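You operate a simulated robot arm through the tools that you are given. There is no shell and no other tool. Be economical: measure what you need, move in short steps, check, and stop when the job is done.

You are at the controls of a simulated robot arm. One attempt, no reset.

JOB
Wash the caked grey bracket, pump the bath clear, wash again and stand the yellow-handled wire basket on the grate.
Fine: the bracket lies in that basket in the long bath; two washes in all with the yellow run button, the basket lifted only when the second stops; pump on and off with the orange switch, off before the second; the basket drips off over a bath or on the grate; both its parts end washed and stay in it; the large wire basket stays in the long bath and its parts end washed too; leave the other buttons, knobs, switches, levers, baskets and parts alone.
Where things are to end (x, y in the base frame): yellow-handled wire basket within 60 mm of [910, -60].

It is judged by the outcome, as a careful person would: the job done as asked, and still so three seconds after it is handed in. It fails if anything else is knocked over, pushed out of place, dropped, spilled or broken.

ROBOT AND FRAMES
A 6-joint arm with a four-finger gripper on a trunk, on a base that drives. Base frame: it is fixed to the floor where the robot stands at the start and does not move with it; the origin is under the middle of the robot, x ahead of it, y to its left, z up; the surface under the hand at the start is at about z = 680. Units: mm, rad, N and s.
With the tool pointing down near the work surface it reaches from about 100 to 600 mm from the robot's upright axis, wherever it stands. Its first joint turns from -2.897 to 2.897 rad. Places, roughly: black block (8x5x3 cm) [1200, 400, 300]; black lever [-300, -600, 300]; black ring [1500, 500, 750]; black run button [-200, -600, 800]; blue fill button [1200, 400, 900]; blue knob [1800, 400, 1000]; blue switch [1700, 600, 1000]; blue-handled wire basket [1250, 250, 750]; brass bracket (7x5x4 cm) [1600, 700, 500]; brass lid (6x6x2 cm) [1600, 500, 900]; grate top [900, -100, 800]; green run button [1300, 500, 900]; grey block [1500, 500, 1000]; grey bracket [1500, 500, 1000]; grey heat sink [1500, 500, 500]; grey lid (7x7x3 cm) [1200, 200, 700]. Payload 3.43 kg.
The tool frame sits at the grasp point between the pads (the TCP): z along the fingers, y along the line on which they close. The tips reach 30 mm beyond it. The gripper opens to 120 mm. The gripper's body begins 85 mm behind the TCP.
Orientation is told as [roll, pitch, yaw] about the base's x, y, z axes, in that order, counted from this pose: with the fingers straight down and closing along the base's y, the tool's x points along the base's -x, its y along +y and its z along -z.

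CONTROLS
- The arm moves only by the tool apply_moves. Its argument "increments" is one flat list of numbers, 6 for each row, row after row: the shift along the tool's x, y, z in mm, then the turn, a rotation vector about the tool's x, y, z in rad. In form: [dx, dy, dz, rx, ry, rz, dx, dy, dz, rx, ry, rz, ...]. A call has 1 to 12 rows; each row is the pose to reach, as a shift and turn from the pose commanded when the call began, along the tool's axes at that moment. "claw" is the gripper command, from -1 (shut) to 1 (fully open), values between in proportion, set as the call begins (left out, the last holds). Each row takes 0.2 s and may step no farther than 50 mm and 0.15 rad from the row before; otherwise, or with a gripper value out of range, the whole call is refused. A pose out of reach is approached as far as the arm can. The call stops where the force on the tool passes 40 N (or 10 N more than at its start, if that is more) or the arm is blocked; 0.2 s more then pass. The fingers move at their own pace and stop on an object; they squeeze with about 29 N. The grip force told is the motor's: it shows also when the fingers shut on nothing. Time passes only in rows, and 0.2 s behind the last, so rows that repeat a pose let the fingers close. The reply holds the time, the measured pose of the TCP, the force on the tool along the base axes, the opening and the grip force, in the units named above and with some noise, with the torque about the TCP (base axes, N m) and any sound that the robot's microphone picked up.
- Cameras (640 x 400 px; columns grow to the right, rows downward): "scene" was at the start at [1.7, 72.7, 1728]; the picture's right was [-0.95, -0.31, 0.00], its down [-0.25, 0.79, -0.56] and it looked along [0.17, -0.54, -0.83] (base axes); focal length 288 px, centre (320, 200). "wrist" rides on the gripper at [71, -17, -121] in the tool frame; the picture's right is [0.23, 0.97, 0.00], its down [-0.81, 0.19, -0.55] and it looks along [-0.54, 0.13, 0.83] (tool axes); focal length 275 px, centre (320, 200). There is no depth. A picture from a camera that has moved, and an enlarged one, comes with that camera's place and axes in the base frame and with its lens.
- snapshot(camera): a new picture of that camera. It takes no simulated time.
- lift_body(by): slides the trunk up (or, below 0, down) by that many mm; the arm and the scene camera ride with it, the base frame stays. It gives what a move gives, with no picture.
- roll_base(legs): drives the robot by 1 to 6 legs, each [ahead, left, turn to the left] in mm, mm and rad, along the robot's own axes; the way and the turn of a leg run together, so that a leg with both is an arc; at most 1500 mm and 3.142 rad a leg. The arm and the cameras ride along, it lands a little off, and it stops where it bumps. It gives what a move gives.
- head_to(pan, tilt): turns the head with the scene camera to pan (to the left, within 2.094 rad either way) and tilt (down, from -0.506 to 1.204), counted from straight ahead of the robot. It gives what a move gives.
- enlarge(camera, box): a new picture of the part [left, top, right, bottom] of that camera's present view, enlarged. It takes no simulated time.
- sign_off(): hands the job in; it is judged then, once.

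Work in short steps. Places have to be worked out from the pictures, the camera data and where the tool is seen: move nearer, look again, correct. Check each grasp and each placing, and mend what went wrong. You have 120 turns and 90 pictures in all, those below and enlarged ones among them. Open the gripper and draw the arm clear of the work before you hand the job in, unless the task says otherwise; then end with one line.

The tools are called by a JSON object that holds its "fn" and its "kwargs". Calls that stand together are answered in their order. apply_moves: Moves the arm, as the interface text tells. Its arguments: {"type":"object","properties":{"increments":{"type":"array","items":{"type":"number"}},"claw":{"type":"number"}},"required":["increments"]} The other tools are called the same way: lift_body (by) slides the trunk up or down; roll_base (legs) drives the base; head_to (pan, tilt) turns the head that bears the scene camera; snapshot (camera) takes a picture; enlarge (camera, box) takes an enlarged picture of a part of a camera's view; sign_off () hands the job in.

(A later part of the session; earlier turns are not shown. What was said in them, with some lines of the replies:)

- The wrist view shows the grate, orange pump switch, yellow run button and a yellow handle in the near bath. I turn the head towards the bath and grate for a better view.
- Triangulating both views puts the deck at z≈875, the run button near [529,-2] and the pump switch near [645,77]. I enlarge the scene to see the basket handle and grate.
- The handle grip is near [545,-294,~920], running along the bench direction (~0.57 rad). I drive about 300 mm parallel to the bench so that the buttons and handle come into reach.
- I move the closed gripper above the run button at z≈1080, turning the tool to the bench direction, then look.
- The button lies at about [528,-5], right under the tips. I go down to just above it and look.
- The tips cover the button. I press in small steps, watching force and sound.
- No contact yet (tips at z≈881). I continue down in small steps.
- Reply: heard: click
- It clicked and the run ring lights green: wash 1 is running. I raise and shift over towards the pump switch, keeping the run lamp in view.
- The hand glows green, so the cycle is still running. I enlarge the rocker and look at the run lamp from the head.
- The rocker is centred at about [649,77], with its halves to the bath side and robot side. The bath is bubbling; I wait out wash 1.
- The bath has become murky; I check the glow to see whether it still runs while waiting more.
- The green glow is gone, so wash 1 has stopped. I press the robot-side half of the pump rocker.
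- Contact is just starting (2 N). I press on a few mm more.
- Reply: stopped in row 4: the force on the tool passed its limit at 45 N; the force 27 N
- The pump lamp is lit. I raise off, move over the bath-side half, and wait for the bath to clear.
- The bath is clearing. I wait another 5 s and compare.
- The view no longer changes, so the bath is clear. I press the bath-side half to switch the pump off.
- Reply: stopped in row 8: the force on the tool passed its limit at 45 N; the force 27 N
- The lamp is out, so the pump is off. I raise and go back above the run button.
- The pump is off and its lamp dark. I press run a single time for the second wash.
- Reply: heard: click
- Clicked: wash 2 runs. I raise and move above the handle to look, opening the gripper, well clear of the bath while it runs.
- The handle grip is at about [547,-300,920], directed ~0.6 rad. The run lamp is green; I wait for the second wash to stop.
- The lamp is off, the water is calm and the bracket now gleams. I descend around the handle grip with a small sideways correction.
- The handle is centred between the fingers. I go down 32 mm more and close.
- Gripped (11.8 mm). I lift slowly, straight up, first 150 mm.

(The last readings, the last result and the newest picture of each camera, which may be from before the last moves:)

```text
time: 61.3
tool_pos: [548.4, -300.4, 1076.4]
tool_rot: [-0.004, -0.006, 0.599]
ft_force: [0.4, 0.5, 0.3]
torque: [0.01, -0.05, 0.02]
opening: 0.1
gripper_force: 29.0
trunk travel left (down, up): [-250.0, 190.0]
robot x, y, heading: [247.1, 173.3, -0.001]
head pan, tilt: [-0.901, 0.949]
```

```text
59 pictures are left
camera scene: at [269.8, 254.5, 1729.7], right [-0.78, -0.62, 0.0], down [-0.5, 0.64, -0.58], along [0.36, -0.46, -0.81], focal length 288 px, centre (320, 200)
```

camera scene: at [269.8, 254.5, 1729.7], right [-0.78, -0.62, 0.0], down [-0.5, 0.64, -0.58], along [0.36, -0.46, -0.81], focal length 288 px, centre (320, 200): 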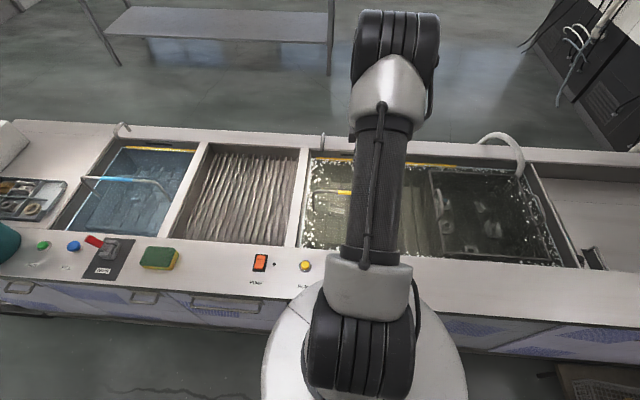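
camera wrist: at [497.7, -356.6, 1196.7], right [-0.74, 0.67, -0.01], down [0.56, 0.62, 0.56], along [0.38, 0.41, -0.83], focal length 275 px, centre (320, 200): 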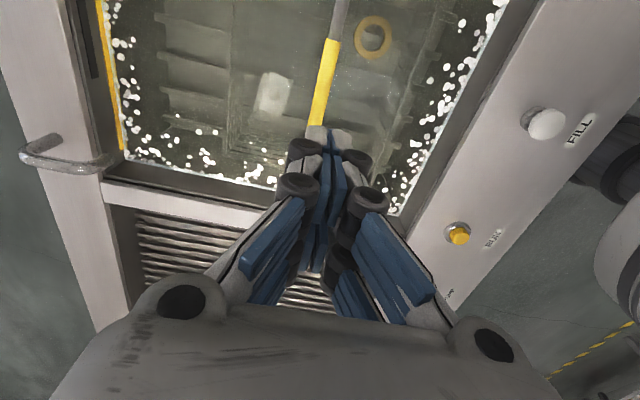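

The handle slipped out of the fingertips; re-triangulating, it is lower (z≈895-900), so I only caught its top. The basket is still in place; I open and go deeper.

{"fn": "apply_moves", "kwargs": {"increments": [0, 0, 0, 0, 0, 0, 0, 0, 0, 0, 0, 0, 0, 0, 0, 0, 0, 0, 0, 0, 0, 0, 0, 0, 0, 0, 40, 0, 0, 0, 0, 0, 80, 0, 0, 0, 0, 0, 120, 0, 0, 0, 0, 0, 150, 0, 0, 0, 0, 0, 172, 0, 0, 0], "claw": 0.2}}

{"fn": "snapshot", "kwargs": {"camera": "wrist"}}

{"fn": "enlarge", "kwargs": {"camera": "scene", "box": [280, 120, 480, 270]}}

```text
time: 63.3
tool_pos: [550.0, -302.3, 901.6]
tool_rot: [-0.006, -0.004, 0.599]
ft_force: [0.1, -0.3, 1.3]
torque: [0.04, -0.01, 0.03]
opening: 72.4
gripper_force: 0.0
trunk travel left (down, up): [-250.0, 190.0]
robot x, y, heading: [244.1, 170.6, 0.002]
head pan, tilt: [-0.901, 0.949]
```

```text
58 pictures are left
camera wrist: at [499.5, -358.2, 1023.3], right [-0.74, 0.67, -0.01], down [0.56, 0.62, 0.56], along [0.38, 0.41, -0.83], focal length 275 px, centre (320, 200)
```

wrist: 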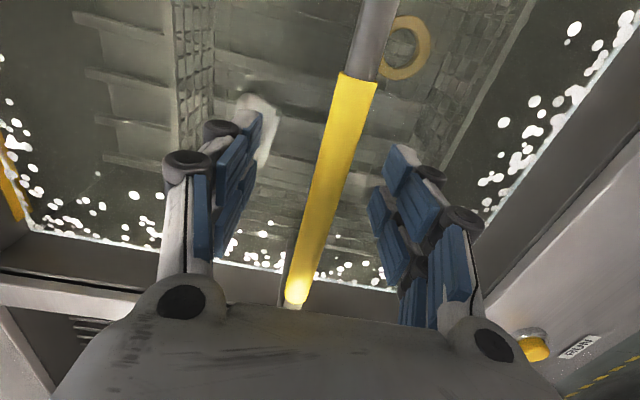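

```text
2.67 times, centred on (380, 195) of scene
camera zoom: at [270.2, 253.9, 1729.7], right [-0.78, -0.62, 0.0], down [-0.5, 0.64, -0.58], along [0.36, -0.46, -0.81], focal length 768 px, centre (160, 213)
```

zoom: 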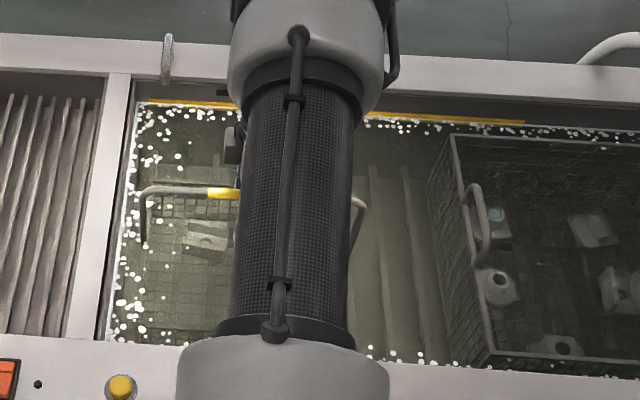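

I go another 8 mm lower and close, comparing the opening.

{"fn": "apply_moves", "kwargs": {"increments": [0, 0, 8, 0, 0, 0, 0, 0, 8, 0, 0, 0]}}

{"fn": "apply_moves", "kwargs": {"increments": [0, 0, 0, 0, 0, 0, 0, 0, 0, 0, 0, 0, 0, 0, 0, 0, 0, 0, 0, 0, 0, 0, 0, 0, 0, 0, 0, 0, 0, 0, 0, 0, 0, 0, 0, 0], "claw": -1}}

{"fn": "snapshot", "kwargs": {"camera": "wrist"}}

```text
time: 63.9
tool_pos: [547.8, -300.6, 893.9]
tool_rot: [-0.005, -0.005, 0.598]
ft_force: [0.6, 0.2, 0.3]
torque: [-0.03, 0.0, -0.02]
opening: 71.8
gripper_force: 0.0
trunk travel left (down, up): [-250.0, 190.0]
robot x, y, heading: [244.8, 168.9, -0.001]
head pan, tilt: [-0.901, 0.949]
```

```text
time: 65.3
tool_pos: [547.5, -301.0, 895.3]
tool_rot: [-0.004, -0.004, 0.597]
ft_force: [-0.4, -1.2, -0.1]
torque: [-0.04, 0.08, 0.08]
opening: 11.3
gripper_force: 28.8
trunk travel left (down, up): [-250.0, 190.0]
robot x, y, heading: [247.9, 172.3, -0.004]
head pan, tilt: [-0.901, 0.949]
```

```text
56 pictures are left
camera wrist: at [498.7, -358.0, 1015.7], right [-0.74, 0.67, -0.01], down [0.56, 0.62, 0.56], along [0.38, 0.41, -0.83], focal length 275 px, centre (320, 200)
```

wrist: 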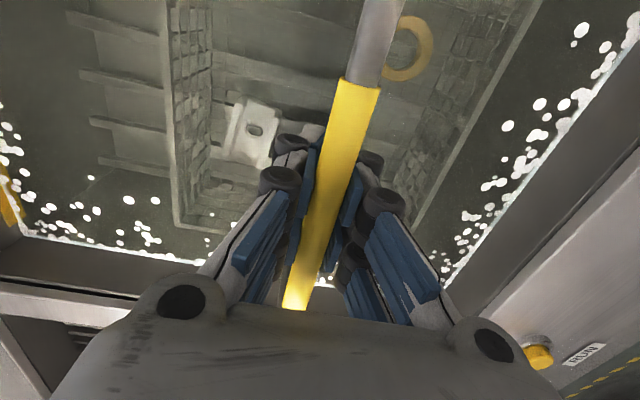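

Similar opening (11.3), now with the handle well inside the pads. I lift only 20 mm, slowly, and read the load.

{"fn": "apply_moves", "kwargs": {"increments": [0, 0, -3, 0, 0, 0, 0, 0, -6, 0, 0, 0, 0, 0, -9, 0, 0, 0, 0, 0, -12, 0, 0, 0, 0, 0, -16, 0, 0, 0, 0, 0, -20, 0, 0, 0, 0, 0, -20, 0, 0, 0]}}

{"fn": "snapshot", "kwargs": {"camera": "wrist"}}

```text
time: 66.9
tool_pos: [548.6, -301.5, 915.3]
tool_rot: [-0.004, -0.005, 0.597]
ft_force: [-0.5, -0.1, -8.8]
torque: [-0.04, -0.1, 0.0]
opening: 11.3
gripper_force: 29.2
trunk travel left (down, up): [-250.0, 190.0]
robot x, y, heading: [246.5, 167.6, 0.001]
head pan, tilt: [-0.901, 0.949]
```

```text
55 pictures are left
camera wrist: at [497.9, -357.6, 1035.0], right [-0.74, 0.67, -0.01], down [0.56, 0.62, 0.56], along [0.38, 0.41, -0.83], focal length 275 px, centre (320, 200)
```

wrist: 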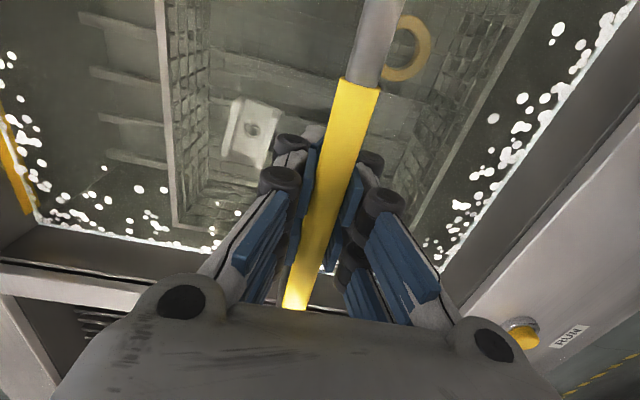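

The basket hangs on the hand with 8.8 N and no slip. I go on lifting gently.

{"fn": "apply_moves", "kwargs": {"increments": [0, 0, -5, 0, 0, 0, 0, 0, -12, 0, 0, 0, 0, 0, -20, 0, 0, 0, 0, 0, -29, 0, 0, 0, 0, 0, -38, 0, 0, 0, 0, 0, -47, 0, 0, 0, 0, 0, -56, 0, 0, 0, 0, 0, -65, 0, 0, 0, 0, 0, -74, 0, 0, 0, 0, 0, -80, 0, 0, 0, 0, 0, -80, 0, 0, 0]}}

{"fn": "snapshot", "kwargs": {"camera": "wrist"}}

```text
time: 69.3
tool_pos: [548.0, -299.9, 993.8]
tool_rot: [-0.004, -0.005, 0.598]
ft_force: [-0.5, 0.3, -8.1]
torque: [-0.01, -0.08, -0.05]
opening: 11.6
gripper_force: 28.6
trunk travel left (down, up): [-250.0, 190.0]
robot x, y, heading: [242.3, 167.2, -0.002]
head pan, tilt: [-0.901, 0.949]
```

```text
54 pictures are left
camera wrist: at [497.8, -357.1, 1114.4], right [-0.74, 0.67, -0.01], down [0.56, 0.62, 0.56], along [0.38, 0.41, -0.83], focal length 275 px, centre (320, 200)
```

wrist: 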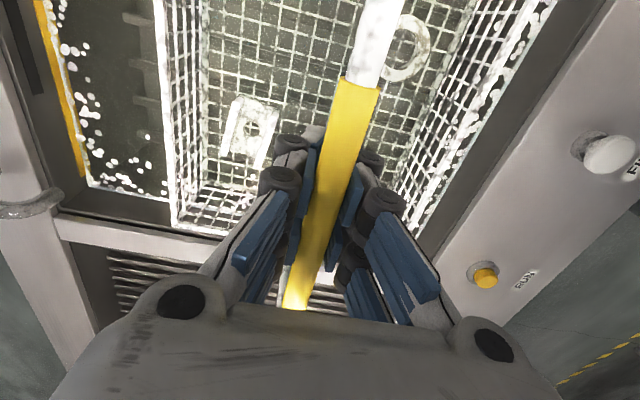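

The basket rises level with both parts in it. I lift another 110 mm.

{"fn": "apply_moves", "kwargs": {"increments": [0, 0, -5, 0, 0, 0, 0, 0, -13, 0, 0, 0, 0, 0, -23, 0, 0, 0, 0, 0, -34, 0, 0, 0, 0, 0, -45, 0, 0, 0, 0, 0, -56, 0, 0, 0, 0, 0, -67, 0, 0, 0, 0, 0, -78, 0, 0, 0, 0, 0, -89, 0, 0, 0, 0, 0, -98, 0, 0, 0, 0, 0, -105, 0, 0, 0, 0, 0, -110, 0, 0, 0]}}

{"fn": "snapshot", "kwargs": {"camera": "wrist"}}

{"fn": "snapshot", "kwargs": {"camera": "scene"}}

```text
time: 71.9
tool_pos: [547.6, -303.1, 1103.6]
tool_rot: [-0.007, -0.005, 0.598]
ft_force: [-0.2, -0.5, -8.5]
torque: [-0.02, -0.06, 0.0]
opening: 11.4
gripper_force: 28.8
trunk travel left (down, up): [-250.0, 190.0]
robot x, y, heading: [244.8, 170.5, 0.004]
head pan, tilt: [-0.901, 0.949]
```

```text
53 pictures are left
camera wrist: at [498.5, -358.4, 1224.5], right [-0.74, 0.67, -0.01], down [0.56, 0.62, 0.56], along [0.38, 0.41, -0.83], focal length 275 px, centre (320, 200)
```

wrist: 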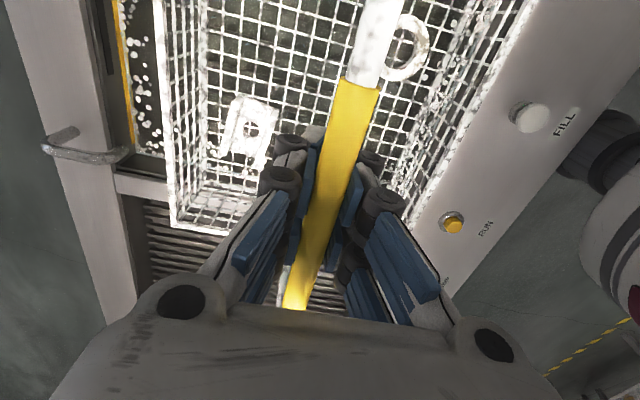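

```text
52 pictures are left
camera scene: at [270.3, 253.7, 1729.7], right [-0.78, -0.62, 0.0], down [-0.5, 0.64, -0.58], along [0.36, -0.46, -0.81], focal length 288 px, centre (320, 200)
```

scene: 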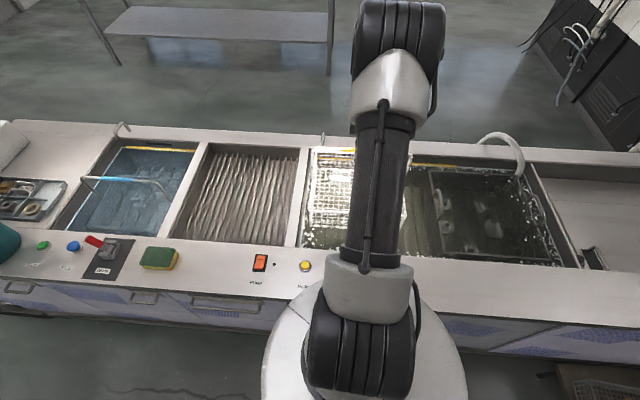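

I raise 80 mm more to clear the rim and let it drip over the bath.

{"fn": "apply_moves", "kwargs": {"increments": [0, 0, -5, 0, 0, 0, 0, 0, -13, 0, 0, 0, 0, 0, -23, 0, 0, 0, 0, 0, -34, 0, 0, 0, 0, 0, -45, 0, 0, 0, 0, 0, -56, 0, 0, 0, 0, 0, -67, 0, 0, 0, 0, 0, -76, 0, 0, 0, 0, 0, -80, 0, 0, 0, 0, 0, -80, 0, 0, 0, 0, 0, -80, 0, 0, 0, 0, 0, -80, 0, 0, 0]}}

{"fn": "head_to", "kwargs": {"pan": -1.2, "tilt": 0.8}}

{"fn": "apply_moves", "kwargs": {"increments": [0, 0, 0, 0, 0, 0, 0, 0, 0, 0, 0, 0, 0, 0, 0, 0, 0, 0, 0, 0, 0, 0, 0, 0, 0, 0, 0, 0, 0, 0, 0, 0, 0, 0, 0, 0, 0, 0, 0, 0, 0, 0, 0, 0, 0, 0, 0, 0, 0, 0, 0, 0, 0, 0, 0, 0, 0, 0, 0, 0, 0, 0, 0, 0, 0, 0, 0, 0, 0, 0, 0, 0]}}

{"fn": "snapshot", "kwargs": {"camera": "scene"}}

{"fn": "snapshot", "kwargs": {"camera": "wrist"}}

```text
time: 74.5
tool_pos: [547.1, -301.9, 1184.9]
tool_rot: [-0.006, -0.005, 0.6]
ft_force: [-0.4, 0.1, -7.9]
torque: [0.07, -0.07, -0.02]
opening: 11.6
gripper_force: 29.3
trunk travel left (down, up): [-250.0, 190.0]
robot x, y, heading: [245.5, 172.7, 0.005]
head pan, tilt: [-0.901, 0.949]
```

```text
time: 75.3
tool_pos: [547.5, -300.2, 1184.6]
tool_rot: [-0.004, -0.003, 0.598]
ft_force: [0.4, 0.4, -7.8]
torque: [0.01, -0.04, 0.02]
opening: 11.4
gripper_force: 29.1
trunk travel left (down, up): [-250.0, 190.0]
robot x, y, heading: [244.4, 172.8, 0.002]
head pan, tilt: [-1.201, 0.799]
```

```text
time: 77.9
tool_pos: [548.6, -301.8, 1184.7]
tool_rot: [-0.004, -0.003, 0.599]
ft_force: [0.6, -0.7, -8.5]
torque: [0.0, -0.07, 0.0]
opening: 11.2
gripper_force: 28.9
trunk travel left (down, up): [-250.0, 190.0]
robot x, y, heading: [242.7, 171.2, 0.0]
head pan, tilt: [-1.201, 0.799]
```

```text
51 pictures are left
camera scene: at [254.3, 235.4, 1741.3], right [-0.93, -0.36, 0.0], down [-0.26, 0.67, -0.7], along [0.25, -0.65, -0.72], focal length 288 px, centre (320, 200)
```

scene: 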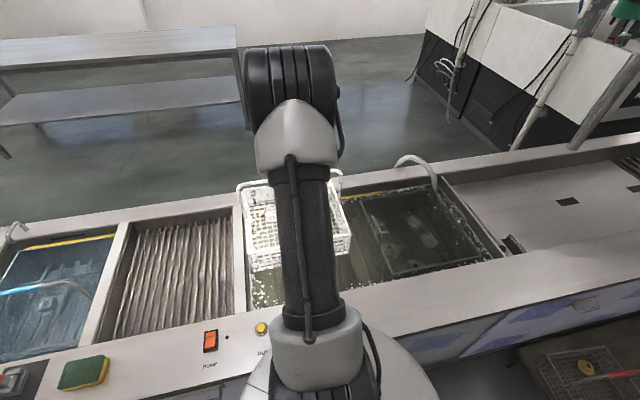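

```text
50 pictures are left
camera wrist: at [497.2, -357.4, 1305.3], right [-0.74, 0.67, -0.01], down [0.56, 0.62, 0.56], along [0.38, 0.41, -0.83], focal length 275 px, centre (320, 200)
```

wrist: 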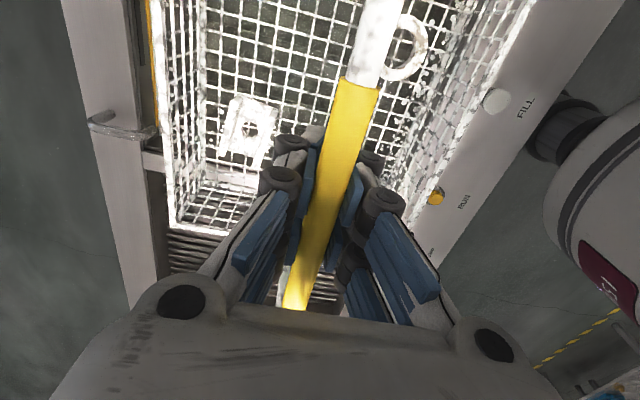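

The basket hangs well clear and dripping over the bath. I wait a bit more before carrying it.

{"fn": "apply_moves", "kwargs": {"increments": [0, 0, 0, 0, 0, 0, 0, 0, 0, 0, 0, 0, 0, 0, 0, 0, 0, 0, 0, 0, 0, 0, 0, 0, 0, 0, 0, 0, 0, 0, 0, 0, 0, 0, 0, 0, 0, 0, 0, 0, 0, 0, 0, 0, 0, 0, 0, 0, 0, 0, 0, 0, 0, 0, 0, 0, 0, 0, 0, 0, 0, 0, 0, 0, 0, 0, 0, 0, 0, 0, 0, 0]}}

{"fn": "apply_moves", "kwargs": {"increments": [0, 0, 0, 0, 0, 0, 0, 0, 0, 0, 0, 0, 0, 0, 0, 0, 0, 0, 0, 0, 0, 0, 0, 0, 0, 0, 0, 0, 0, 0, 0, 0, 0, 0, 0, 0, 0, 0, 0, 0, 0, 0, 0, 0, 0, 0, 0, 0, 0, 0, 0, 0, 0, 0, 0, 0, 0, 0, 0, 0, 0, 0, 0, 0, 0, 0, 0, 0, 0, 0, 0, 0]}}

{"fn": "enlarge", "kwargs": {"camera": "wrist", "box": [150, 0, 550, 250]}}

```text
time: 80.5
tool_pos: [547.5, -302.1, 1184.8]
tool_rot: [-0.006, -0.005, 0.599]
ft_force: [-0.5, 0.8, -8.9]
torque: [-0.02, -0.02, 0.02]
opening: 11.6
gripper_force: 29.2
trunk travel left (down, up): [-250.0, 190.0]
robot x, y, heading: [246.5, 172.5, -0.001]
head pan, tilt: [-1.201, 0.799]
```

```text
time: 83.1
tool_pos: [548.6, -300.9, 1183.8]
tool_rot: [-0.005, -0.006, 0.6]
ft_force: [1.4, 0.2, -8.7]
torque: [0.01, -0.06, -0.05]
opening: 11.4
gripper_force: 29.1
trunk travel left (down, up): [-250.0, 190.0]
robot x, y, heading: [243.0, 171.0, 0.004]
head pan, tilt: [-1.201, 0.799]
```

```text
1.60 times, centred on (350, 125) of wrist
camera zoom: at [497.3, -357.4, 1305.3], right [-0.74, 0.67, -0.01], down [0.56, 0.62, 0.56], along [0.38, 0.41, -0.83], focal length 440 px, centre (272, 320)
```

zoom: 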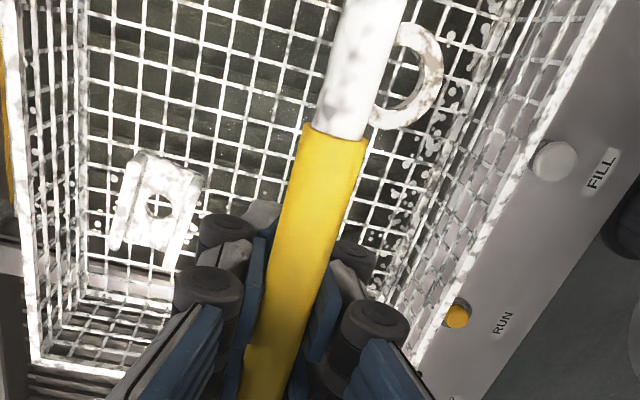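

White patches cling to wire and parts (wet/foam). I wait some more seconds and compare.

{"fn": "apply_moves", "kwargs": {"increments": [0, 0, 0, 0, 0, 0, 0, 0, 0, 0, 0, 0, 0, 0, 0, 0, 0, 0, 0, 0, 0, 0, 0, 0, 0, 0, 0, 0, 0, 0, 0, 0, 0, 0, 0, 0, 0, 0, 0, 0, 0, 0, 0, 0, 0, 0, 0, 0, 0, 0, 0, 0, 0, 0, 0, 0, 0, 0, 0, 0, 0, 0, 0, 0, 0, 0, 0, 0, 0, 0, 0, 0]}}

{"fn": "apply_moves", "kwargs": {"increments": [0, 0, 0, 0, 0, 0, 0, 0, 0, 0, 0, 0, 0, 0, 0, 0, 0, 0, 0, 0, 0, 0, 0, 0, 0, 0, 0, 0, 0, 0, 0, 0, 0, 0, 0, 0, 0, 0, 0, 0, 0, 0, 0, 0, 0, 0, 0, 0, 0, 0, 0, 0, 0, 0, 0, 0, 0, 0, 0, 0, 0, 0, 0, 0, 0, 0, 0, 0, 0, 0, 0, 0]}}

{"fn": "apply_moves", "kwargs": {"increments": [0, 0, 0, 0, 0, 0, 0, 0, 0, 0, 0, 0, 0, 0, 0, 0, 0, 0, 0, 0, 0, 0, 0, 0, 0, 0, 0, 0, 0, 0, 0, 0, 0, 0, 0, 0, 0, 0, 0, 0, 0, 0, 0, 0, 0, 0, 0, 0, 0, 0, 0, 0, 0, 0, 0, 0, 0, 0, 0, 0, 0, 0, 0, 0, 0, 0, 0, 0, 0, 0, 0, 0]}}

{"fn": "enlarge", "kwargs": {"camera": "wrist", "box": [150, 0, 550, 250]}}

```text
time: 85.7
tool_pos: [547.8, -300.5, 1184.8]
tool_rot: [-0.005, -0.005, 0.599]
ft_force: [-1.0, 1.2, -7.8]
torque: [0.02, -0.03, 0.01]
opening: 11.7
gripper_force: 28.5
trunk travel left (down, up): [-250.0, 190.0]
robot x, y, heading: [243.9, 172.6, 0.007]
head pan, tilt: [-1.201, 0.799]
```

```text
time: 88.3
tool_pos: [547.8, -300.2, 1183.9]
tool_rot: [-0.004, -0.004, 0.599]
ft_force: [-0.3, 0.4, -7.9]
torque: [0.02, -0.02, 0.02]
opening: 11.4
gripper_force: 28.9
trunk travel left (down, up): [-250.0, 190.0]
robot x, y, heading: [245.1, 173.4, 0.001]
head pan, tilt: [-1.201, 0.799]
```

```text
time: 90.9
tool_pos: [546.8, -301.2, 1183.8]
tool_rot: [-0.005, -0.005, 0.598]
ft_force: [-0.6, 0.8, -8.0]
torque: [0.01, -0.07, -0.03]
opening: 11.3
gripper_force: 28.3
trunk travel left (down, up): [-250.0, 190.0]
robot x, y, heading: [243.0, 168.8, 0.001]
head pan, tilt: [-1.201, 0.799]
```

```text
1.60 times, centred on (350, 125) of wrist
camera zoom: at [497.2, -357.4, 1305.3], right [-0.74, 0.67, -0.01], down [0.56, 0.62, 0.56], along [0.38, 0.41, -0.83], focal length 440 px, centre (272, 320)
```

zoom: 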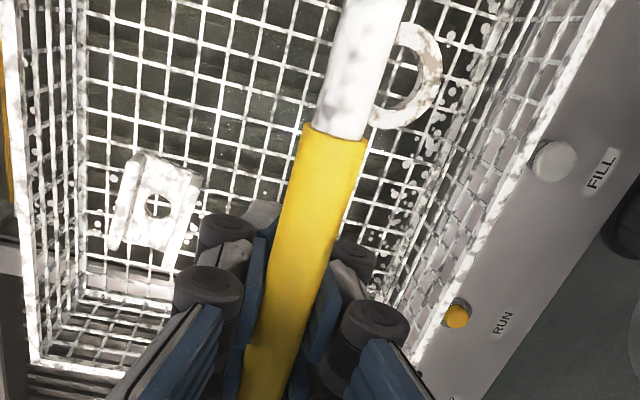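

Nothing changes any more (foam residue), and it has dripped 20 s over the bath. I drive 435 mm parallel to the bench in short legs towards the grate.

{"fn": "roll_base", "kwargs": {"legs": [[120, 80, 0], [120, 81, 0], [122, 81, 0]]}}

{"fn": "snapshot", "kwargs": {"camera": "wrist"}}

{"fn": "snapshot", "kwargs": {"camera": "scene"}}

```text
time: 94.2
tool_pos: [911.2, -57.5, 1184.6]
tool_rot: [-0.006, -0.003, 0.607]
ft_force: [0.9, 0.5, -8.5]
torque: [0.03, 0.0, 0.0]
opening: 11.5
gripper_force: 29.2
trunk travel left (down, up): [-250.0, 190.0]
robot x, y, heading: [599.6, 411.7, 0.007]
head pan, tilt: [-1.201, 0.799]
```

```text
47 pictures are left
camera wrist: at [861.0, -113.6, 1305.4], right [-0.74, 0.67, -0.01], down [0.55, 0.62, 0.56], along [0.37, 0.41, -0.83], focal length 275 px, centre (320, 200)
```

wrist: 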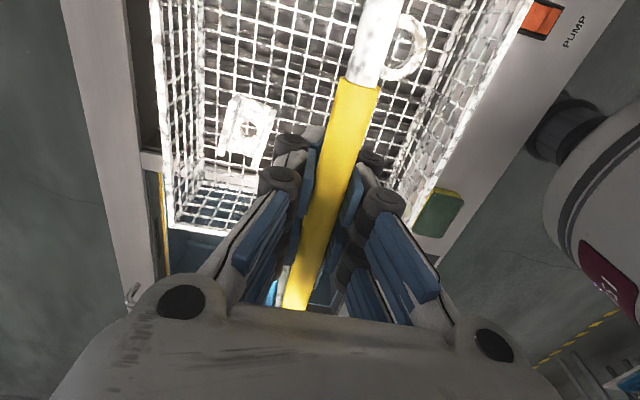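

```text
46 pictures are left
camera scene: at [613.7, 477.5, 1741.2], right [-0.93, -0.37, 0.0], down [-0.26, 0.67, -0.7], along [0.26, -0.65, -0.72], focal length 288 px, centre (320, 200)
```

scene: 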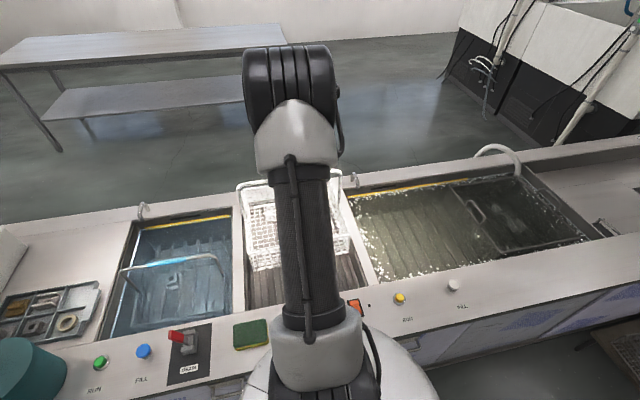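

The basket hangs over the grate. The grate is recessed with limited clearance along the bench, so I measure its edges and the basket precisely.

{"fn": "enlarge", "kwargs": {"camera": "scene", "box": [210, 150, 400, 330]}}

{"fn": "head_to", "kwargs": {"pan": -0.7, "tilt": 0.8}}

{"fn": "snapshot", "kwargs": {"camera": "scene"}}

```text
2.22 times, centred on (305, 240) of scene
camera zoom: at [613.7, 477.5, 1741.2], right [-0.93, -0.37, 0.0], down [-0.26, 0.67, -0.7], along [0.26, -0.65, -0.72], focal length 640 px, centre (353, 111)
```

zoom: 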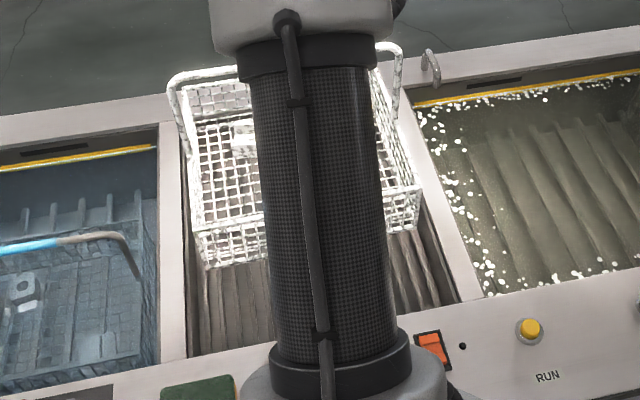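

```text
time: 95.1
tool_pos: [909.3, -56.5, 1183.8]
tool_rot: [-0.003, -0.005, 0.606]
ft_force: [-0.4, -0.3, -8.7]
torque: [-0.01, -0.06, -0.01]
opening: 11.4
gripper_force: 29.3
trunk travel left (down, up): [-250.0, 190.0]
robot x, y, heading: [601.4, 414.6, 0.008]
head pan, tilt: [-0.7, 0.799]
```

```text
44 pictures are left
camera scene: at [644.7, 500.0, 1741.3], right [-0.64, -0.77, 0.0], down [-0.55, 0.46, -0.7], along [0.54, -0.45, -0.72], focal length 288 px, centre (320, 200)
```

scene: 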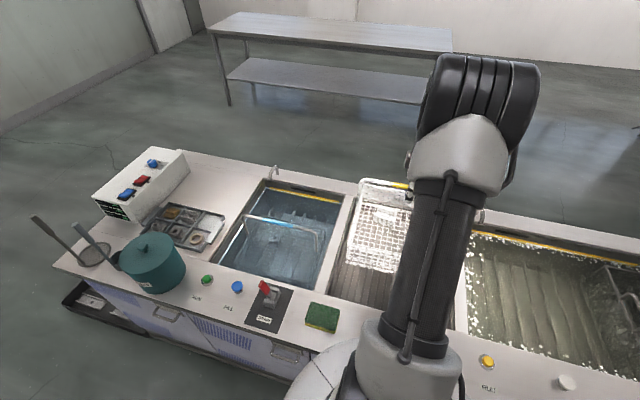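

Estimates of the grate edges scatter by a few cm, so I lower the basket to just above deck level and judge clearances there.

{"fn": "apply_moves", "kwargs": {"increments": [0, 0, 6, 0, 0, 0, 0, 0, 16, 0, 0, 0, 0, 0, 28, 0, 0, 0, 0, 0, 40, 0, 0, 0, 0, 0, 52, 0, 0, 0, 0, 0, 60, 0, 0, 0, 0, 0, 65, 0, 0, 0, 0, 0, 65, 0, 0, 0]}}

{"fn": "snapshot", "kwargs": {"camera": "wrist"}}

{"fn": "enlarge", "kwargs": {"camera": "scene", "box": [300, 160, 520, 340]}}

```text
time: 96.9
tool_pos: [911.4, -57.7, 1117.6]
tool_rot: [-0.004, -0.006, 0.607]
ft_force: [-0.2, 0.3, -9.0]
torque: [0.02, -0.02, -0.01]
opening: 11.4
gripper_force: 29.6
trunk travel left (down, up): [-250.0, 190.0]
robot x, y, heading: [602.0, 412.4, 0.01]
head pan, tilt: [-0.7, 0.799]
```

```text
43 pictures are left
camera wrist: at [861.4, -114.4, 1239.2], right [-0.74, 0.67, -0.01], down [0.55, 0.62, 0.56], along [0.37, 0.41, -0.83], focal length 275 px, centre (320, 200)
```

wrist: 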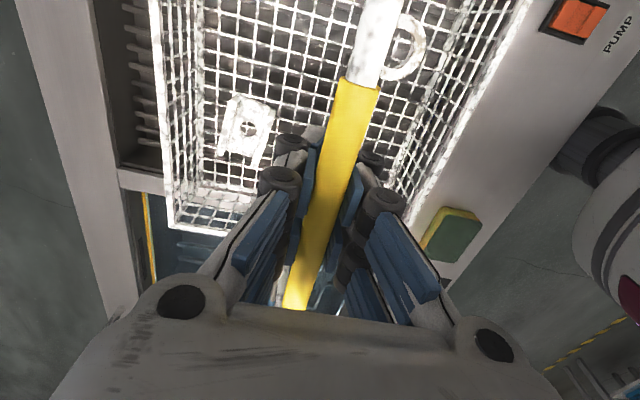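

```text
2.22 times, centred on (410, 250) of scene
camera zoom: at [644.6, 500.1, 1741.3], right [-0.64, -0.77, 0.0], down [-0.55, 0.46, -0.7], along [0.54, -0.45, -0.72], focal length 640 px, centre (120, 89)
```

zoom: 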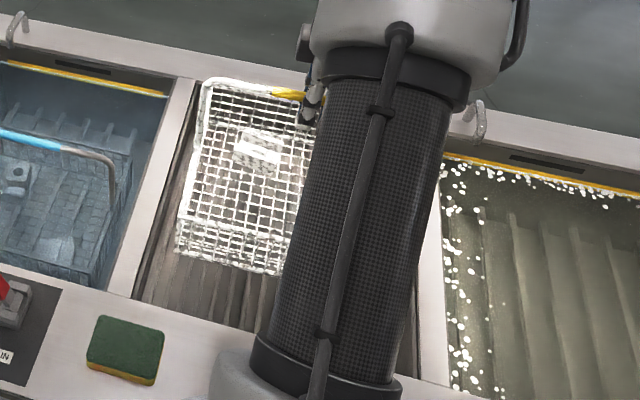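

The grate recess spans roughly 190 mm either side of the target along the bench, and the visible gap at the left is ~38 mm. I lower 40 mm more and check the right side from another head angle.

{"fn": "apply_moves", "kwargs": {"increments": [0, 0, 6, 0, 0, 0, 0, 0, 15, 0, 0, 0, 0, 0, 25, 0, 0, 0, 0, 0, 34, 0, 0, 0, 0, 0, 40, 0, 0, 0, 0, 0, 40, 0, 0, 0]}}

{"fn": "enlarge", "kwargs": {"camera": "scene", "box": [300, 160, 520, 340]}}

{"fn": "head_to", "kwargs": {"pan": -1.9, "tilt": 0.8}}

{"fn": "snapshot", "kwargs": {"camera": "scene"}}

```text
time: 98.3
tool_pos: [910.6, -59.3, 1078.2]
tool_rot: [-0.005, -0.005, 0.607]
ft_force: [-0.3, 0.3, -9.2]
torque: [0.0, -0.06, 0.03]
opening: 11.7
gripper_force: 29.5
trunk travel left (down, up): [-250.0, 190.0]
robot x, y, heading: [607.3, 412.4, 0.006]
head pan, tilt: [-0.7, 0.799]
```

```text
2.22 times, centred on (410, 250) of scene
camera zoom: at [644.6, 500.1, 1741.3], right [-0.64, -0.77, 0.0], down [-0.55, 0.46, -0.7], along [0.54, -0.45, -0.72], focal length 640 px, centre (120, 89)
```

zoom: 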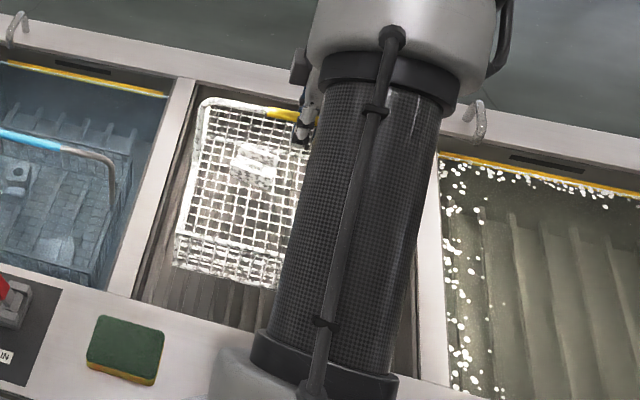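

```text
time: 99.7
tool_pos: [911.5, -57.6, 1078.9]
tool_rot: [-0.006, -0.005, 0.606]
ft_force: [-0.3, -0.4, -8.8]
torque: [0.03, -0.02, 0.0]
opening: 11.4
gripper_force: 29.3
trunk travel left (down, up): [-250.0, 190.0]
robot x, y, heading: [604.6, 413.6, 0.01]
head pan, tilt: [-1.901, 0.799]
```

```text
40 pictures are left
camera scene: at [557.1, 475.0, 1741.3], right [-0.95, 0.32, 0.0], down [0.23, 0.68, -0.7], along [-0.22, -0.66, -0.72], focal length 288 px, centre (320, 200)
```

scene: 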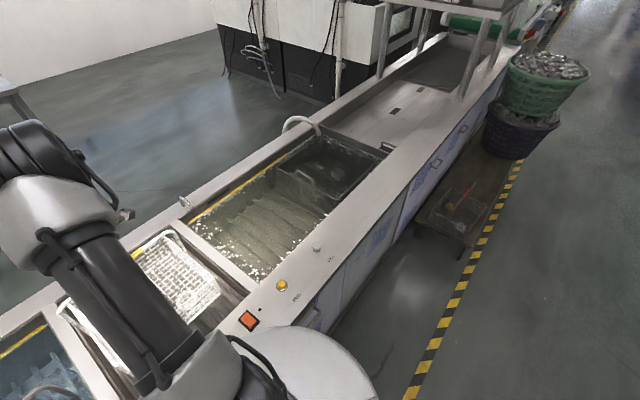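

{"fn": "enlarge", "kwargs": {"camera": "scene", "box": [30, 190, 280, 380]}}

```text
2.11 times, centred on (155, 285) of scene
camera zoom: at [557.1, 475.0, 1741.3], right [-0.95, 0.32, 0.0], down [0.23, 0.68, -0.7], along [-0.22, -0.66, -0.72], focal length 607 px, centre (667, 21)
```

zoom: 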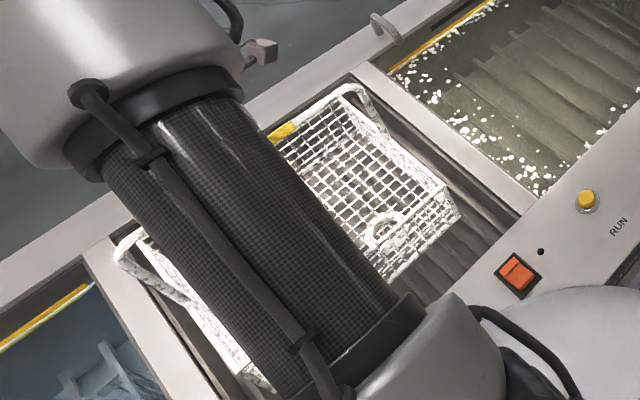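

Clear gaps on both sides. I lower on in small steps, watching for the load to come off.

{"fn": "apply_moves", "kwargs": {"increments": [0, 0, 5, 0, 0, 0, 0, 0, 11, 0, 0, 0, 0, 0, 17, 0, 0, 0, 0, 0, 23, 0, 0, 0, 0, 0, 29, 0, 0, 0, 0, 0, 35, 0, 0, 0, 0, 0, 40, 0, 0, 0]}}

{"fn": "enlarge", "kwargs": {"camera": "scene", "box": [30, 190, 280, 380]}}

{"fn": "snapshot", "kwargs": {"camera": "wrist"}}

```text
time: 101.3
tool_pos: [910.1, -58.2, 1039.8]
tool_rot: [-0.005, -0.006, 0.609]
ft_force: [0.2, 0.3, -8.4]
torque: [-0.02, -0.01, 0.0]
opening: 11.4
gripper_force: 29.4
trunk travel left (down, up): [-250.0, 190.0]
robot x, y, heading: [603.2, 414.4, 0.007]
head pan, tilt: [-1.901, 0.799]
```

```text
2.11 times, centred on (155, 285) of scene
camera zoom: at [557.1, 475.0, 1741.3], right [-0.95, 0.32, 0.0], down [0.23, 0.68, -0.7], along [-0.22, -0.66, -0.72], focal length 607 px, centre (667, 21)
```

zoom: 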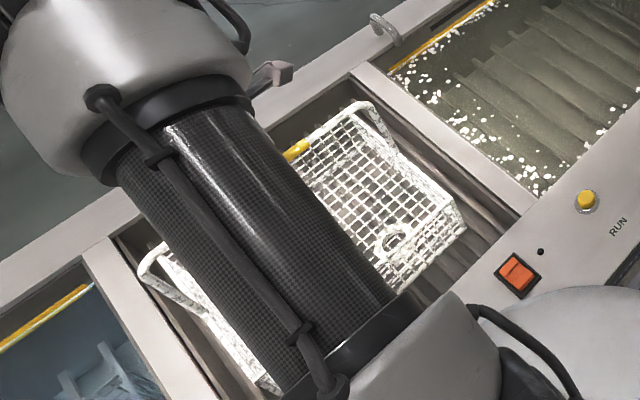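

```text
37 pictures are left
camera wrist: at [860.9, -114.8, 1159.6], right [-0.74, 0.67, -0.01], down [0.55, 0.62, 0.56], along [0.37, 0.41, -0.83], focal length 275 px, centre (320, 200)
```

wrist: 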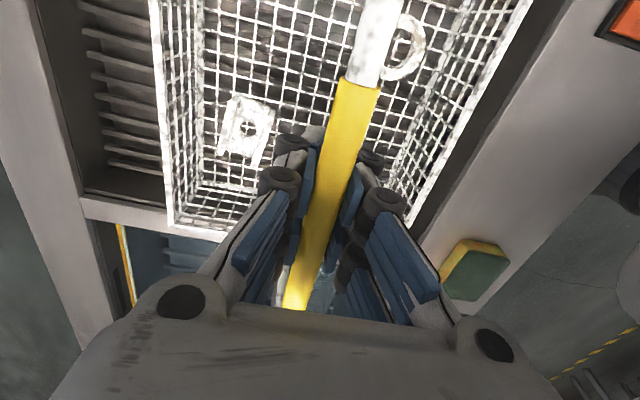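

The +u side gap looks smaller than the other; I shift 12 mm towards the bath while lowering another 30 mm, then look from the left-hand head angle.

{"fn": "apply_moves", "kwargs": {"increments": [6, 0, 0, 0, 0, 0, 12, 0, 0, 0, 0, 0, 12, 0, 6, 0, 0, 0, 12, 0, 12, 0, 0, 0, 12, 0, 18, 0, 0, 0, 12, 0, 24, 0, 0, 0, 12, 0, 28, 0, 0, 0]}}

{"fn": "head_to", "kwargs": {"pan": -0.7, "tilt": 0.9}}

{"fn": "enlarge", "kwargs": {"camera": "scene", "box": [300, 120, 520, 300]}}

{"fn": "snapshot", "kwargs": {"camera": "wrist"}}

```text
time: 102.9
tool_pos: [900.9, -65.4, 1015.4]
tool_rot: [-0.013, -0.004, 0.608]
ft_force: [-0.2, 2.3, 18.6]
torque: [-0.01, 0.0, 0.08]
opening: 11.8
gripper_force: 29.1
trunk travel left (down, up): [-250.0, 190.0]
robot x, y, heading: [604.3, 414.0, 0.006]
head pan, tilt: [-1.901, 0.799]
```

```text
time: 104.3
tool_pos: [900.9, -65.4, 1012.1]
tool_rot: [-0.008, -0.005, 0.606]
ft_force: [5.0, -7.8, 18.3]
torque: [0.15, 0.18, 0.07]
opening: 11.5
gripper_force: 28.6
trunk travel left (down, up): [-250.0, 190.0]
robot x, y, heading: [598.9, 408.7, 0.001]
head pan, tilt: [-0.7, 0.901]
```

```text
2.22 times, centred on (410, 210) of scene
camera zoom: at [640.0, 504.3, 1733.4], right [-0.64, -0.77, 0.0], down [-0.6, 0.5, -0.62], along [0.48, -0.4, -0.78], focal length 640 px, centre (120, 178)
```

zoom: 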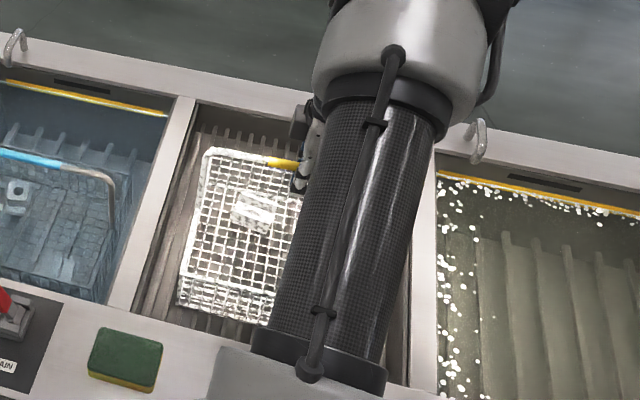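

```text
35 pictures are left
camera wrist: at [851.2, -121.0, 1133.2], right [-0.74, 0.67, -0.01], down [0.55, 0.62, 0.56], along [0.38, 0.41, -0.83], focal length 275 px, centre (320, 200)
```

wrist: 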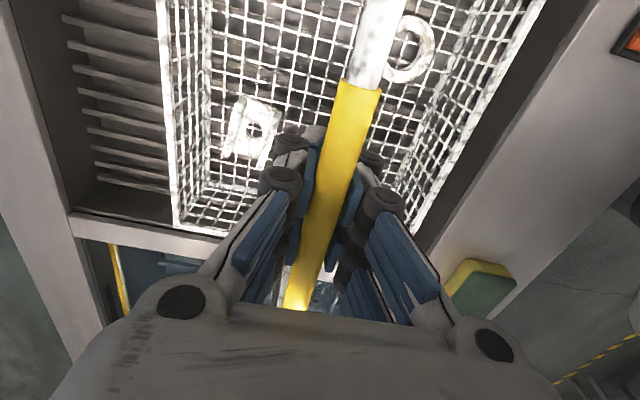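

The load turned to +18 N at TCP z≈1013: the basket stands on the grate with clear gaps. I ease up 4 mm to unload.

{"fn": "apply_moves", "kwargs": {"increments": [0, 0, -2, 0, 0, 0, 0, 0, -3.5, 0, 0, 0, 0, 0, -3.5, 0, 0, 0]}}

```text
time: 105.1
tool_pos: [901.4, -62.1, 1013.8]
tool_rot: [0.0, -0.006, 0.607]
ft_force: [0.4, -0.3, -8.1]
torque: [0.0, -0.08, 0.0]
opening: 11.4
gripper_force: 28.5
trunk travel left (down, up): [-250.0, 190.0]
robot x, y, heading: [606.3, 414.0, 0.007]
head pan, tilt: [-0.7, 0.901]
```

It hangs again, so contact lies about 2–3 mm lower. I go down in 1 mm steps.

{"fn": "apply_moves", "kwargs": {"increments": [0, 0, 0.8, 0, 0, 0, 0, 0, 1.4, 0, 0, 0, 0, 0, 1.8, 0, 0, 0, 0, 0, 1.8, 0, 0, 0]}}

```text
time: 106.1
tool_pos: [901.8, -65.3, 1012.9]
tool_rot: [-0.005, -0.006, 0.607]
ft_force: [-0.3, 0.7, -7.8]
torque: [0.11, -0.14, -0.02]
opening: 11.2
gripper_force: 29.3
trunk travel left (down, up): [-250.0, 190.0]
robot x, y, heading: [603.4, 417.7, 0.004]
head pan, tilt: [-0.7, 0.901]
```

{"fn": "apply_moves", "kwargs": {"increments": [0, 0, 0.8, 0, 0, 0, 0, 0, 1.3, 0, 0, 0, 0, 0, 1.3, 0, 0, 0]}}

```text
time: 106.9
tool_pos: [902.0, -64.4, 1012.2]
tool_rot: [-0.005, -0.005, 0.608]
ft_force: [-0.4, -2.6, -2.7]
torque: [0.15, -0.16, -0.06]
opening: 11.1
gripper_force: 28.9
trunk travel left (down, up): [-250.0, 190.0]
robot x, y, heading: [604.3, 411.2, 0.009]
head pan, tilt: [-0.7, 0.901]
```

Mostly unloaded (−2.7 N). I open the fingers in place.

{"fn": "apply_moves", "kwargs": {"increments": [0, 0, 0, 0, 0, 0, 0, 0, 0, 0, 0, 0, 0, 0, 0, 0, 0, 0, 0, 0, 0, 0, 0, 0, 0, 0, 0, 0, 0, 0], "claw": 0.2}}

{"fn": "snapshot", "kwargs": {"camera": "wrist"}}

```text
time: 108.1
tool_pos: [901.1, -63.5, 1012.3]
tool_rot: [-0.005, -0.006, 0.608]
ft_force: [-0.2, 0.2, 0.2]
torque: [-0.01, -0.03, 0.02]
opening: 71.9
gripper_force: 0.0
trunk travel left (down, up): [-250.0, 190.0]
robot x, y, heading: [603.7, 411.5, 0.014]
head pan, tilt: [-0.7, 0.901]
```

```text
34 pictures are left
camera wrist: at [851.7, -121.1, 1132.9], right [-0.74, 0.67, -0.01], down [0.55, 0.62, 0.56], along [0.37, 0.41, -0.83], focal length 275 px, centre (320, 200)
```

wrist: 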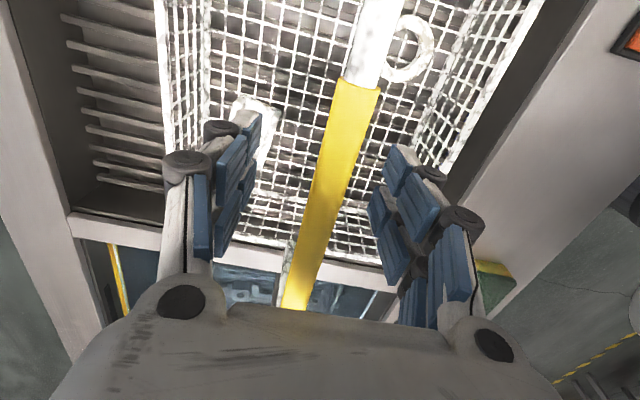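

The basket stands unmoved with both parts. I raise the open hand straight up well clear.

{"fn": "apply_moves", "kwargs": {"increments": [0, 0, -20, 0, 0, 0, 0, 0, -45, 0, 0, 0, 0, 0, -85, 0, 0, 0, 0, 0, -125, 0, 0, 0, 0, 0, -165, 0, 0, 0, 0, 0, -205, 0, 0, 0, 0, 0, -245, 0, 0, 0]}}

{"fn": "snapshot", "kwargs": {"camera": "wrist"}}

{"fn": "snapshot", "kwargs": {"camera": "scene"}}

```text
time: 109.7
tool_pos: [899.5, -65.2, 1256.8]
tool_rot: [-0.005, -0.005, 0.607]
ft_force: [-0.1, -0.1, 0.4]
torque: [-0.01, 0.0, 0.0]
opening: 72.1
gripper_force: 0.1
trunk travel left (down, up): [-250.0, 190.0]
robot x, y, heading: [605.7, 413.0, 0.005]
head pan, tilt: [-0.7, 0.901]
```

```text
33 pictures are left
camera wrist: at [849.8, -121.2, 1377.4], right [-0.74, 0.67, -0.01], down [0.55, 0.62, 0.56], along [0.38, 0.41, -0.83], focal length 275 px, centre (320, 200)
```

wrist: 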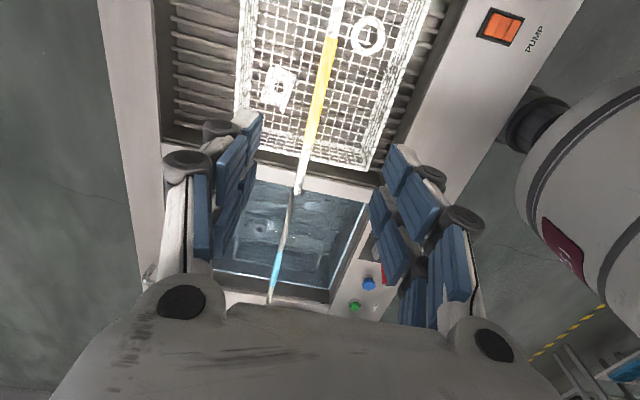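

```text
32 pictures are left
camera scene: at [639.9, 504.7, 1733.3], right [-0.64, -0.77, 0.0], down [-0.6, 0.5, -0.62], along [0.48, -0.4, -0.78], focal length 288 px, centre (320, 200)
```

scene: 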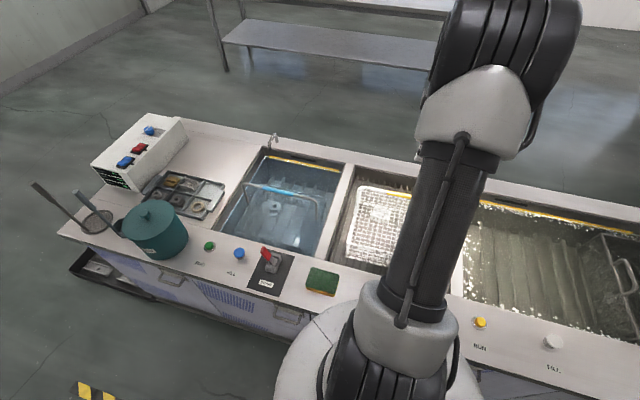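

The hand is free. I swing it aside along the bench (high up) to inspect the basket's seat unobstructed.

{"fn": "apply_moves", "kwargs": {"increments": [40, 0, -10, 0, 0, 0, 80, 10, -20, 0, 0, 0, 120, 20, -30, 0, 0, 0, 160, 30, -30, 0, 0, 0, 200, 40, -30, 0, 0, 0, 240, 50, -30, 0, 0, 0, 280, 60, -30, 0, 0, 0, 320, 70, -30, 0, 0, 0]}}

{"fn": "snapshot", "kwargs": {"camera": "wrist"}}

{"fn": "enlarge", "kwargs": {"camera": "scene", "box": [300, 120, 500, 300]}}

```text
time: 111.5
tool_pos: [593.6, -192.2, 1284.3]
tool_rot: [-0.006, -0.005, 0.608]
ft_force: [-0.3, 0.2, 0.1]
torque: [0.02, -0.04, 0.02]
opening: 72.3
gripper_force: 0.1
trunk travel left (down, up): [-250.0, 190.0]
robot x, y, heading: [602.5, 412.6, 0.003]
head pan, tilt: [-0.7, 0.901]
```

```text
31 pictures are left
camera wrist: at [543.4, -248.4, 1405.0], right [-0.74, 0.67, -0.01], down [0.55, 0.62, 0.56], along [0.38, 0.41, -0.83], focal length 275 px, centre (320, 200)
```

wrist: 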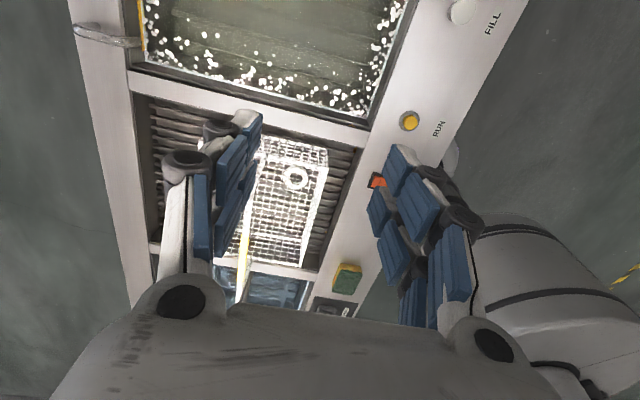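

```text
2.22 times, centred on (400, 210) of scene
camera zoom: at [638.6, 503.2, 1733.4], right [-0.64, -0.77, 0.0], down [-0.6, 0.5, -0.62], along [0.48, -0.4, -0.78], focal length 640 px, centre (142, 178)
```

zoom: 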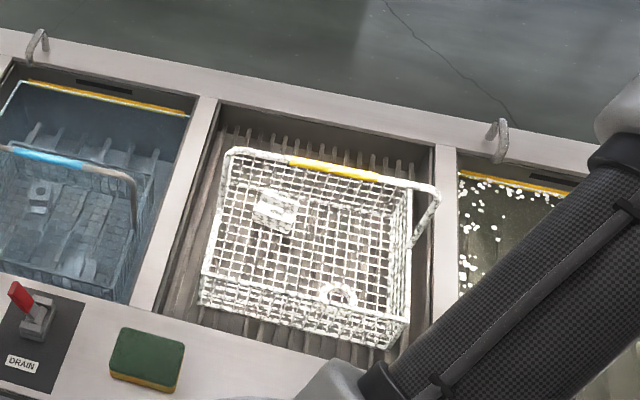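

The basket stands squarely on the grate with bracket and ring in it, centred near [890–900,-62]. One last check of the pump lamp and the long bath.

{"fn": "head_to", "kwargs": {"pan": -1.7, "tilt": 0.85}}

{"fn": "snapshot", "kwargs": {"camera": "scene"}}

{"fn": "enlarge", "kwargs": {"camera": "wrist", "box": [340, 80, 480, 200]}}

```text
time: 112.8
tool_pos: [595.3, -190.4, 1285.1]
tool_rot: [-0.005, -0.004, 0.609]
ft_force: [0.8, -0.3, -0.3]
torque: [0.0, -0.03, 0.02]
opening: 72.1
gripper_force: 0.0
trunk travel left (down, up): [-250.0, 190.0]
robot x, y, heading: [602.4, 412.0, 0.009]
head pan, tilt: [-1.7, 0.85]
```

```text
29 pictures are left
camera scene: at [572.7, 474.6, 1737.2], right [-0.99, 0.12, 0.0], down [0.09, 0.75, -0.66], along [-0.08, -0.66, -0.75], focal length 288 px, centre (320, 200)
```

scene: 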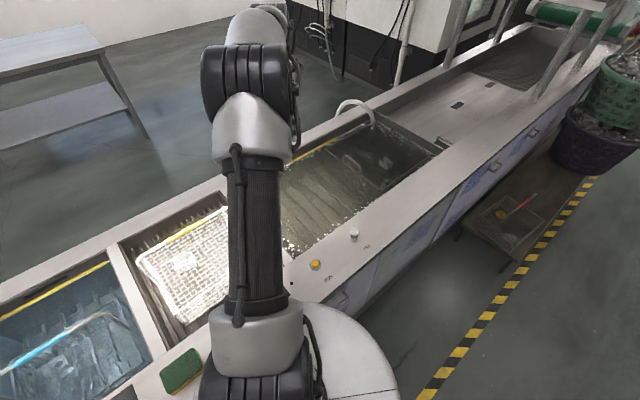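

```text
3.33 times, centred on (410, 140) of wrist
camera zoom: at [545.6, -247.6, 1405.6], right [-0.74, 0.67, -0.01], down [0.55, 0.62, 0.56], along [0.37, 0.41, -0.83], focal length 918 px, centre (20, 400)
```

zoom: 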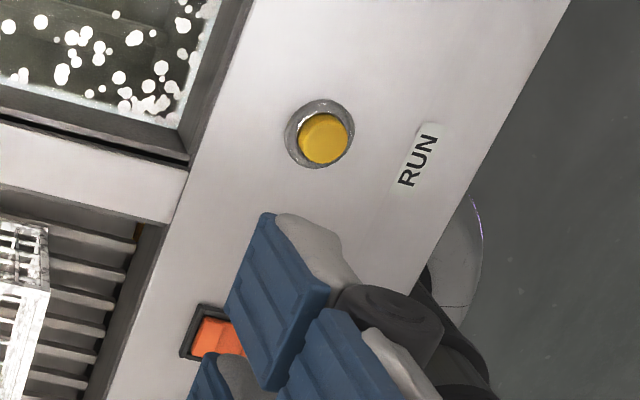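

The run lamp and pump lamp are both off, the large basket is still in the long bath, and the arm is clear with the gripper open. I hand the job in.

{"fn": "sign_off", "kwargs": {}}

```text
The job is handed in.
```

I ran both washes with the pump on and then off between them. The yellow-handled basket dripped off over the bath and now stands on the grate at about [890, -62], with the bracket and ring in it. On the first try the handle slipped from the gripper, but the second grip held. The bracket came out bright; foam residue on the parts and the depth of the large basket kept me from checking every surface.
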